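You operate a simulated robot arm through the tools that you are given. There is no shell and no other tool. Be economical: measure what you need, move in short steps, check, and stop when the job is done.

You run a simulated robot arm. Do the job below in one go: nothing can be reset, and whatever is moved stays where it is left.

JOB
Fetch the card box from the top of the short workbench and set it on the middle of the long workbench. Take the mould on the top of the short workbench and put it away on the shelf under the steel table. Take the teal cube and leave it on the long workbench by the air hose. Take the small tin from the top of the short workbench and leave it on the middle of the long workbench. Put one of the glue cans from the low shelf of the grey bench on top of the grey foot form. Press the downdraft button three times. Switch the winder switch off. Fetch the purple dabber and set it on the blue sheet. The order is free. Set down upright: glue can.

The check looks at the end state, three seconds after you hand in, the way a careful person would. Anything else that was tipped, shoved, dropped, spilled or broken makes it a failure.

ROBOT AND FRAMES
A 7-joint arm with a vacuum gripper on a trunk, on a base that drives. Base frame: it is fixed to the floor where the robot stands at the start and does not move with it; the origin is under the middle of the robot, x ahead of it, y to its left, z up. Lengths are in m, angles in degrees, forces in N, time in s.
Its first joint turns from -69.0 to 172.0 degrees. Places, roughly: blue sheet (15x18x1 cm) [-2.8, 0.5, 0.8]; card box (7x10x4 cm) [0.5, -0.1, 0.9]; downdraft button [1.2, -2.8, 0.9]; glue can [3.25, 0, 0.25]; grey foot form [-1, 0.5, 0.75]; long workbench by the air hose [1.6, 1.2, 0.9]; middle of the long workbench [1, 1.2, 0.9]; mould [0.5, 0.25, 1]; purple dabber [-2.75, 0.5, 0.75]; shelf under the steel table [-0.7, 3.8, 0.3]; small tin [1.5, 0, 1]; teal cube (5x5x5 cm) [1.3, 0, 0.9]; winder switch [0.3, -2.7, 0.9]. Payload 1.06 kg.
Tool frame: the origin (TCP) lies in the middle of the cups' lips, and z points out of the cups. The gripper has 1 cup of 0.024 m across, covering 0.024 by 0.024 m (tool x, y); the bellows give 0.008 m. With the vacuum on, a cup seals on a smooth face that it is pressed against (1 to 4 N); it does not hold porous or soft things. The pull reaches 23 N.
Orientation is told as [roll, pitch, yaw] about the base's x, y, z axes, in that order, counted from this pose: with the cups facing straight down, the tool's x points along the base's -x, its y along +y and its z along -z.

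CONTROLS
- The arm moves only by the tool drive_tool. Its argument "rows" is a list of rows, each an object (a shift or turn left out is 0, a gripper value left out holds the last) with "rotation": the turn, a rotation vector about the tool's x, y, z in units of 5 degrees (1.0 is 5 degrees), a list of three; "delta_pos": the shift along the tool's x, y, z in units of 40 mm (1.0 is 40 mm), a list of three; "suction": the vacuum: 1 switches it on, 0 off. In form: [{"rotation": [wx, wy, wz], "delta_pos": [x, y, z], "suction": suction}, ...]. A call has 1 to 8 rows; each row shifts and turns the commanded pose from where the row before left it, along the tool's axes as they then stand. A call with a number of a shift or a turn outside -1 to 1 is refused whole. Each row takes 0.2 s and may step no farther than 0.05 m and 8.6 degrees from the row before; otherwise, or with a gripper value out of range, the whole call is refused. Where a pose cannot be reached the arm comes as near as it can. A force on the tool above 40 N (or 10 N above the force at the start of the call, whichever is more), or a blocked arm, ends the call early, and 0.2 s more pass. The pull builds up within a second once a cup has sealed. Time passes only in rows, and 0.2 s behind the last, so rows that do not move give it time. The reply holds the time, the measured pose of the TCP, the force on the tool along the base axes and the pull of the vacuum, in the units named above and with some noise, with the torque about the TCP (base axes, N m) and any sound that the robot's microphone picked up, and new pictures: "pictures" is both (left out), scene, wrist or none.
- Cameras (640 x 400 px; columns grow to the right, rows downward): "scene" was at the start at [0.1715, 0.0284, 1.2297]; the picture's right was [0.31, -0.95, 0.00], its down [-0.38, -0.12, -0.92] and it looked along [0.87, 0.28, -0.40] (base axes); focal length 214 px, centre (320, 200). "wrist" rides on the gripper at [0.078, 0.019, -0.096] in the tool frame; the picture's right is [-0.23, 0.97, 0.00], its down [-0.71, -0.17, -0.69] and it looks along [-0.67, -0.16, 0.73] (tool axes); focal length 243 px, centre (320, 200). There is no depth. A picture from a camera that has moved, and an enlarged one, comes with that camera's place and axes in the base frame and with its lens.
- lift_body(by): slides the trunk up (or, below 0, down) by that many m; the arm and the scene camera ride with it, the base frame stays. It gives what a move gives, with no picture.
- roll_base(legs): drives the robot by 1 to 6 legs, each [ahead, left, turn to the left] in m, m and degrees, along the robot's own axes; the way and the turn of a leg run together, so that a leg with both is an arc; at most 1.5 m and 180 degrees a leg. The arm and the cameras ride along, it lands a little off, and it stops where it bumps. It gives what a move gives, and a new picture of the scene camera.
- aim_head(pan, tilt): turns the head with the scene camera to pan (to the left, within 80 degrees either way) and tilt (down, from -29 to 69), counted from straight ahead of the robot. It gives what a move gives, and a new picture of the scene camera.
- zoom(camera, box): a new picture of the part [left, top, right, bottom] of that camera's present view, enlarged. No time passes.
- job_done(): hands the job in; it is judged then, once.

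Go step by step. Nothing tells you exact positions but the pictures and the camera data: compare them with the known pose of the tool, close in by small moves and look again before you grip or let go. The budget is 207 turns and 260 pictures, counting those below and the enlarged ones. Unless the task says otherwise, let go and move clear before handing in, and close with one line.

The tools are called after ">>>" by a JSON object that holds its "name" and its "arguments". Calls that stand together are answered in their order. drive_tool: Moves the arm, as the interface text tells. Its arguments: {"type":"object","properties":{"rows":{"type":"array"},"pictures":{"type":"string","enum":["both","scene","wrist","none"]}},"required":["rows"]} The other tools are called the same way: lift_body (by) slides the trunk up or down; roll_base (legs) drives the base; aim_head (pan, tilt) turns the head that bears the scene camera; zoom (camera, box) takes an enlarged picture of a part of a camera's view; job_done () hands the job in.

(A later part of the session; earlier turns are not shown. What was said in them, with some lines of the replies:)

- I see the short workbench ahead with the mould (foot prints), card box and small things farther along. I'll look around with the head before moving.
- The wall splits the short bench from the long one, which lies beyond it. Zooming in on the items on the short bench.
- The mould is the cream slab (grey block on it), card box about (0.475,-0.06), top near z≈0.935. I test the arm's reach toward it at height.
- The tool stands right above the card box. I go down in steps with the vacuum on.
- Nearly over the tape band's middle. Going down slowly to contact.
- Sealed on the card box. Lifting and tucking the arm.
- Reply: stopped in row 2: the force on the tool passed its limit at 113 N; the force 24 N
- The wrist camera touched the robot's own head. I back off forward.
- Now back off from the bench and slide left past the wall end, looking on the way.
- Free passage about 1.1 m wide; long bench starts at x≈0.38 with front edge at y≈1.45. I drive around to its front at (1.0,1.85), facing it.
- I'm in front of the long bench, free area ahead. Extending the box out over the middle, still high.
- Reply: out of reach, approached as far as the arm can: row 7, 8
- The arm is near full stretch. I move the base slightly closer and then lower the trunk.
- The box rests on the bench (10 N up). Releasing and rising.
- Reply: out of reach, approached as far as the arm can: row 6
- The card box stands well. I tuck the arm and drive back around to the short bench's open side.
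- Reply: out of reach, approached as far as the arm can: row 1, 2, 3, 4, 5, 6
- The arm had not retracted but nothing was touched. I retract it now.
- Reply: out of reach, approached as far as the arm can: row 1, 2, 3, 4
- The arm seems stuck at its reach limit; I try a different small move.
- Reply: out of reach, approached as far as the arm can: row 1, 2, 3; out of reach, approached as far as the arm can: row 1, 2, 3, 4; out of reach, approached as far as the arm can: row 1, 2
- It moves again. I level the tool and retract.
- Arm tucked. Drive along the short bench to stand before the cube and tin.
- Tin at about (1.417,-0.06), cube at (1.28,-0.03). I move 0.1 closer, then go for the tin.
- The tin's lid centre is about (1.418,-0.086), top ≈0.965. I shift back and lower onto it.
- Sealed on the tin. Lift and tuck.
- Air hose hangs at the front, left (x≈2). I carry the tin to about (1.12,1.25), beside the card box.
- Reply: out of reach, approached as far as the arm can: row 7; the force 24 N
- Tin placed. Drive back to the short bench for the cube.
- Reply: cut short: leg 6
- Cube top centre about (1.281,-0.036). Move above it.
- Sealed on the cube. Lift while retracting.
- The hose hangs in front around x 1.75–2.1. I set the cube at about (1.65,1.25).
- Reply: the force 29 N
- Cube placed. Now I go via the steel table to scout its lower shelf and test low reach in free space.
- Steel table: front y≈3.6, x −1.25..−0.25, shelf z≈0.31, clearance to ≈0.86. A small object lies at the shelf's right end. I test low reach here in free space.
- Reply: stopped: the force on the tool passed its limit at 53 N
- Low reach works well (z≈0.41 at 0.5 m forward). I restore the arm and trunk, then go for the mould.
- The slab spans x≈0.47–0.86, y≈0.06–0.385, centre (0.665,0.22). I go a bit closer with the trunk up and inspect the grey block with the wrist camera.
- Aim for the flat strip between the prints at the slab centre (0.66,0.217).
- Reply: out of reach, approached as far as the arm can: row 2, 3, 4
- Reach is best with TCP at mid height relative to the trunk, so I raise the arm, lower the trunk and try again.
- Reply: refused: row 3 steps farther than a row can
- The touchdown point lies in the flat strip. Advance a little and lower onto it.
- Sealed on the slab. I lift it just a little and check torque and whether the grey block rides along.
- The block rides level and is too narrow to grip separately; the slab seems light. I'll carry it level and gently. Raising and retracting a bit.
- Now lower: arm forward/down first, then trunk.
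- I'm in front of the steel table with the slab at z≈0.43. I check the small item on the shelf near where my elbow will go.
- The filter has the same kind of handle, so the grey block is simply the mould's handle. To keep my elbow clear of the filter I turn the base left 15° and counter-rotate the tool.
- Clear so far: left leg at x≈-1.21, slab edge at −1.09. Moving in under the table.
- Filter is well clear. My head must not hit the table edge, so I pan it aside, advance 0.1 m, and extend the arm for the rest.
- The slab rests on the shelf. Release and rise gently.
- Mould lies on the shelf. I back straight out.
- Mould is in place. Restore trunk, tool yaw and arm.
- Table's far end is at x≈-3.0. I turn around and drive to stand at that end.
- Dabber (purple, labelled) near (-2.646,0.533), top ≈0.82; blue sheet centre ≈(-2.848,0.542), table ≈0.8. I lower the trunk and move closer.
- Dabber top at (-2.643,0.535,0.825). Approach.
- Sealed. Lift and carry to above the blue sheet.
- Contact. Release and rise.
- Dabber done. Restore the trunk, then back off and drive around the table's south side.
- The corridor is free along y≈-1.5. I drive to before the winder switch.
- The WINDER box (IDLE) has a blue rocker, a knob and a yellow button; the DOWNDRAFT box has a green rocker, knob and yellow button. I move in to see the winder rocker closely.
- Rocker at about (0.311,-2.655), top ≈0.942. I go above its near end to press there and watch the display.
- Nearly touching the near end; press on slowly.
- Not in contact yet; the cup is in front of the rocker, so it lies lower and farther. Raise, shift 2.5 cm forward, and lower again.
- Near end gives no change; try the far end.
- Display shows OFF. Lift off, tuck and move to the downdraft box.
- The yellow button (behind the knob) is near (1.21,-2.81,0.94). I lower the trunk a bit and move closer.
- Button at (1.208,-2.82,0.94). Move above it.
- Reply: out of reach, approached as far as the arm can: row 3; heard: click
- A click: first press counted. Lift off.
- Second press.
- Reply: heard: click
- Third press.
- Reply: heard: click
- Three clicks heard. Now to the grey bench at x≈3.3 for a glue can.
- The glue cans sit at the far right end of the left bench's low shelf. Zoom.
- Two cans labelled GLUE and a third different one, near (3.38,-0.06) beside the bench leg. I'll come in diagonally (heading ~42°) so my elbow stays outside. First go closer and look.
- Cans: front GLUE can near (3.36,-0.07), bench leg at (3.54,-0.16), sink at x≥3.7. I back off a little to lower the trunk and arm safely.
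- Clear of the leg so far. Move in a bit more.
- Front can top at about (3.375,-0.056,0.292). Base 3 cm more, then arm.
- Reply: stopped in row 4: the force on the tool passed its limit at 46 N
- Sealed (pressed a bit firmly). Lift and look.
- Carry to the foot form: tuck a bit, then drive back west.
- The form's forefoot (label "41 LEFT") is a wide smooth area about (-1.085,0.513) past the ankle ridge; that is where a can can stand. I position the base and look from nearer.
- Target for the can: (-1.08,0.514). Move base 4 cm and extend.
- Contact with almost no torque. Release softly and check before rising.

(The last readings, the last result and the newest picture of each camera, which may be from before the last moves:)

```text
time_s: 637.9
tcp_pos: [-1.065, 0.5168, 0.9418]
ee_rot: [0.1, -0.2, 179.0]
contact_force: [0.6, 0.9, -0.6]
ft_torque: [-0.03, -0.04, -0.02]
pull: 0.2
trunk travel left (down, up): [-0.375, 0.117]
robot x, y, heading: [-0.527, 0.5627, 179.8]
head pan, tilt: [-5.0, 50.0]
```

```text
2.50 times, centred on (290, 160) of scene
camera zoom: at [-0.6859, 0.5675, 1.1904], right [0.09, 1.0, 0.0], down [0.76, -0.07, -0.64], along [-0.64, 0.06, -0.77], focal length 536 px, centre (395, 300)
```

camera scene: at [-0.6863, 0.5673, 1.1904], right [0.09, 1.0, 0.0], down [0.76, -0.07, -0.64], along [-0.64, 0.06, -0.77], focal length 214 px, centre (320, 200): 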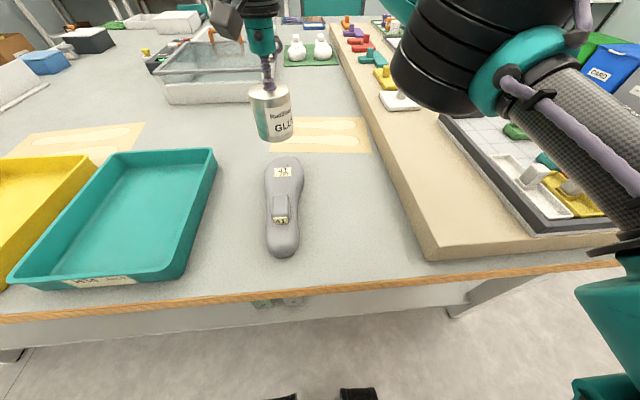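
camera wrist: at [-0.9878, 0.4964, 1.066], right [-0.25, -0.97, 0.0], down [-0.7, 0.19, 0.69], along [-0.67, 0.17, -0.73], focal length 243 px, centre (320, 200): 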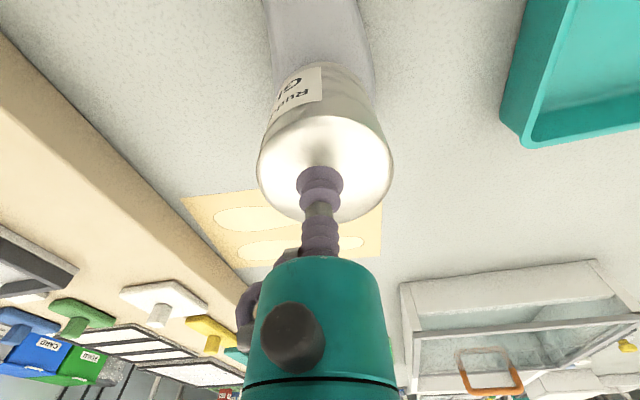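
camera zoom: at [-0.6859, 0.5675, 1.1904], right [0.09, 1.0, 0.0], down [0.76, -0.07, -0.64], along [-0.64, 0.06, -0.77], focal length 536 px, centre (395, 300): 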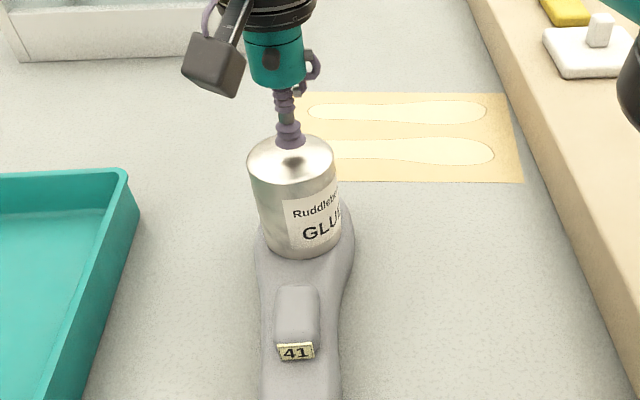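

The can stands upright on the form. Rise away and check again.

>>> {"name": "drive_tool", "arguments": {"rows": [{"delta_pos": [0, 0, -0.5]}, {"delta_pos": [0, 0, -0.8]}, {"delta_pos": [0.3, 0, -0.9]}, {"delta_pos": [0.6, 0, -0.7]}, {"delta_pos": [0.9, 0, -0.3]}], "pictures": "scene"}}

>>> {"name": "roll_base", "arguments": {"legs": [[-0.3, 0, 0]]}}

```text
time_s: 639.1
tcp_pos: [-0.9929, 0.5155, 1.0706]
ee_rot: [0.2, -0.2, 179.0]
contact_force: [-0.3, -0.6, -0.6]
ft_torque: [0.0, -0.02, -0.01]
pull: 0.1
trunk travel left (down, up): [-0.375, 0.117]
robot x, y, heading: [-0.524, 0.5582, 179.7]
head pan, tilt: [-5.0, 50.0]
camera scene: at [-0.6857, 0.5676, 1.1904], right [0.09, 1.0, 0.0], down [0.76, -0.07, -0.64], along [-0.64, 0.06, -0.77], focal length 214 px, centre (320, 200)
```

scene: 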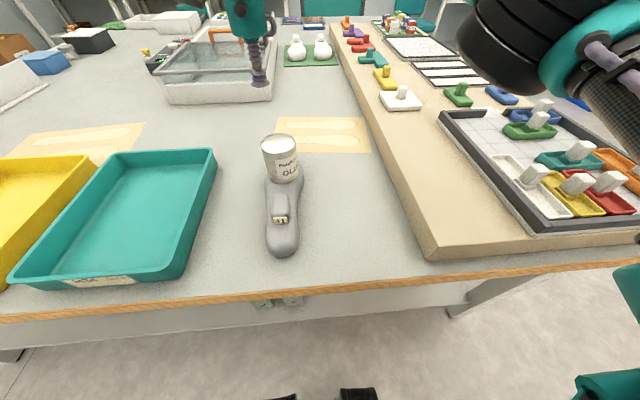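

```text
time_s: 641.1
tcp_pos: [-0.6952, 0.5146, 1.07]
ee_rot: [0.0, -0.2, 179.1]
contact_force: [0.7, 0.9, 0.9]
ft_torque: [-0.01, -0.04, 0.01]
pull: 0.1
trunk travel left (down, up): [-0.375, 0.117]
robot x, y, heading: [-0.2275, 0.5645, -180.0]
head pan, tilt: [-5.0, 50.0]
camera scene: at [-0.3887, 0.5671, 1.1905], right [0.09, 1.0, 0.0], down [0.76, -0.07, -0.64], along [-0.64, 0.06, -0.77], focal length 214 px, centre (320, 200)
```

scene: 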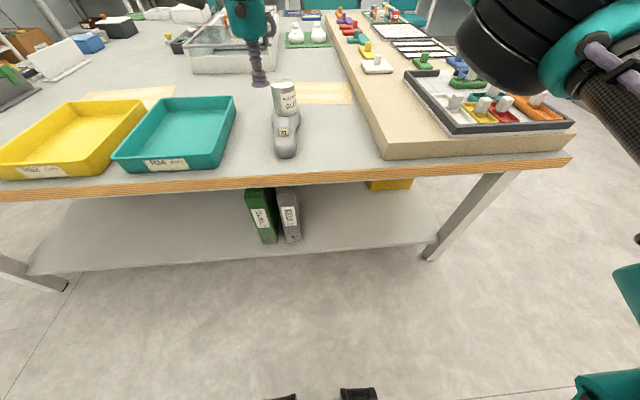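

The can stands upright. Last check of the winder display from here.

>>> {"name": "aim_head", "arguments": {"pan": 80, "tilt": 5}}

```text
time_s: 642.7
tcp_pos: [-0.6958, 0.5152, 1.0698]
ee_rot: [0.1, -0.2, 179.1]
contact_force: [-0.2, -0.1, 0.6]
ft_torque: [-0.03, 0.01, 0.02]
pull: 0.1
trunk travel left (down, up): [-0.375, 0.117]
robot x, y, heading: [-0.2314, 0.5608, -180.0]
head pan, tilt: [80.0, 5.0]
camera scene: at [-0.3284, 0.47, 1.2603], right [-0.98, 0.17, 0.0], down [0.02, 0.09, -1.0], along [-0.17, -0.98, -0.09], focal length 214 px, centre (320, 200)
```

scene: 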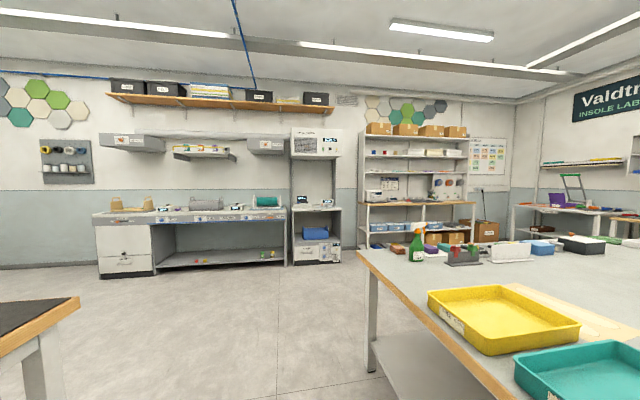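

>>> {"name": "zoom", "arguments": {"camera": "scene", "box": [210, 195, 270, 225]}}

```text
10.67 times, centred on (240, 210) of scene
camera zoom: at [-0.3284, 0.47, 1.2603], right [-0.98, 0.17, 0.0], down [0.02, 0.09, -1.0], along [-0.17, -0.98, -0.09], focal length 2288 px, centre (1173, 93)
```

zoom: 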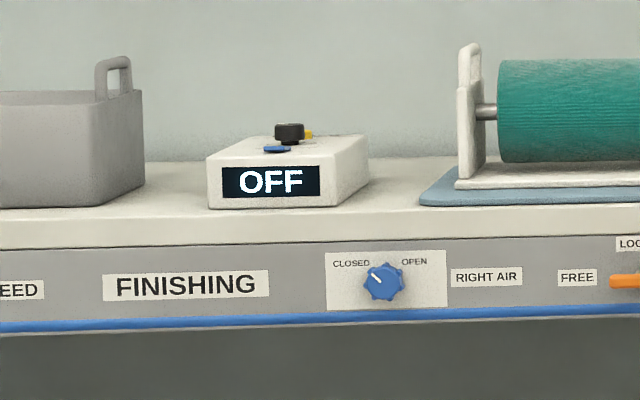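

The winder display reads OFF, and every item is in its place with the tool clear of them. Handing in.

>>> {"name": "job_done", "arguments": {}}

```text
The job is handed in.
```

All eight tasks are done and the job is handed in: card box, tin and cube on the long workbench, mould on the shelf, dabber on the blue sheet, glue can upright on the foot form, downdraft button pressed three times (three clicks heard), and winder showing OFF.
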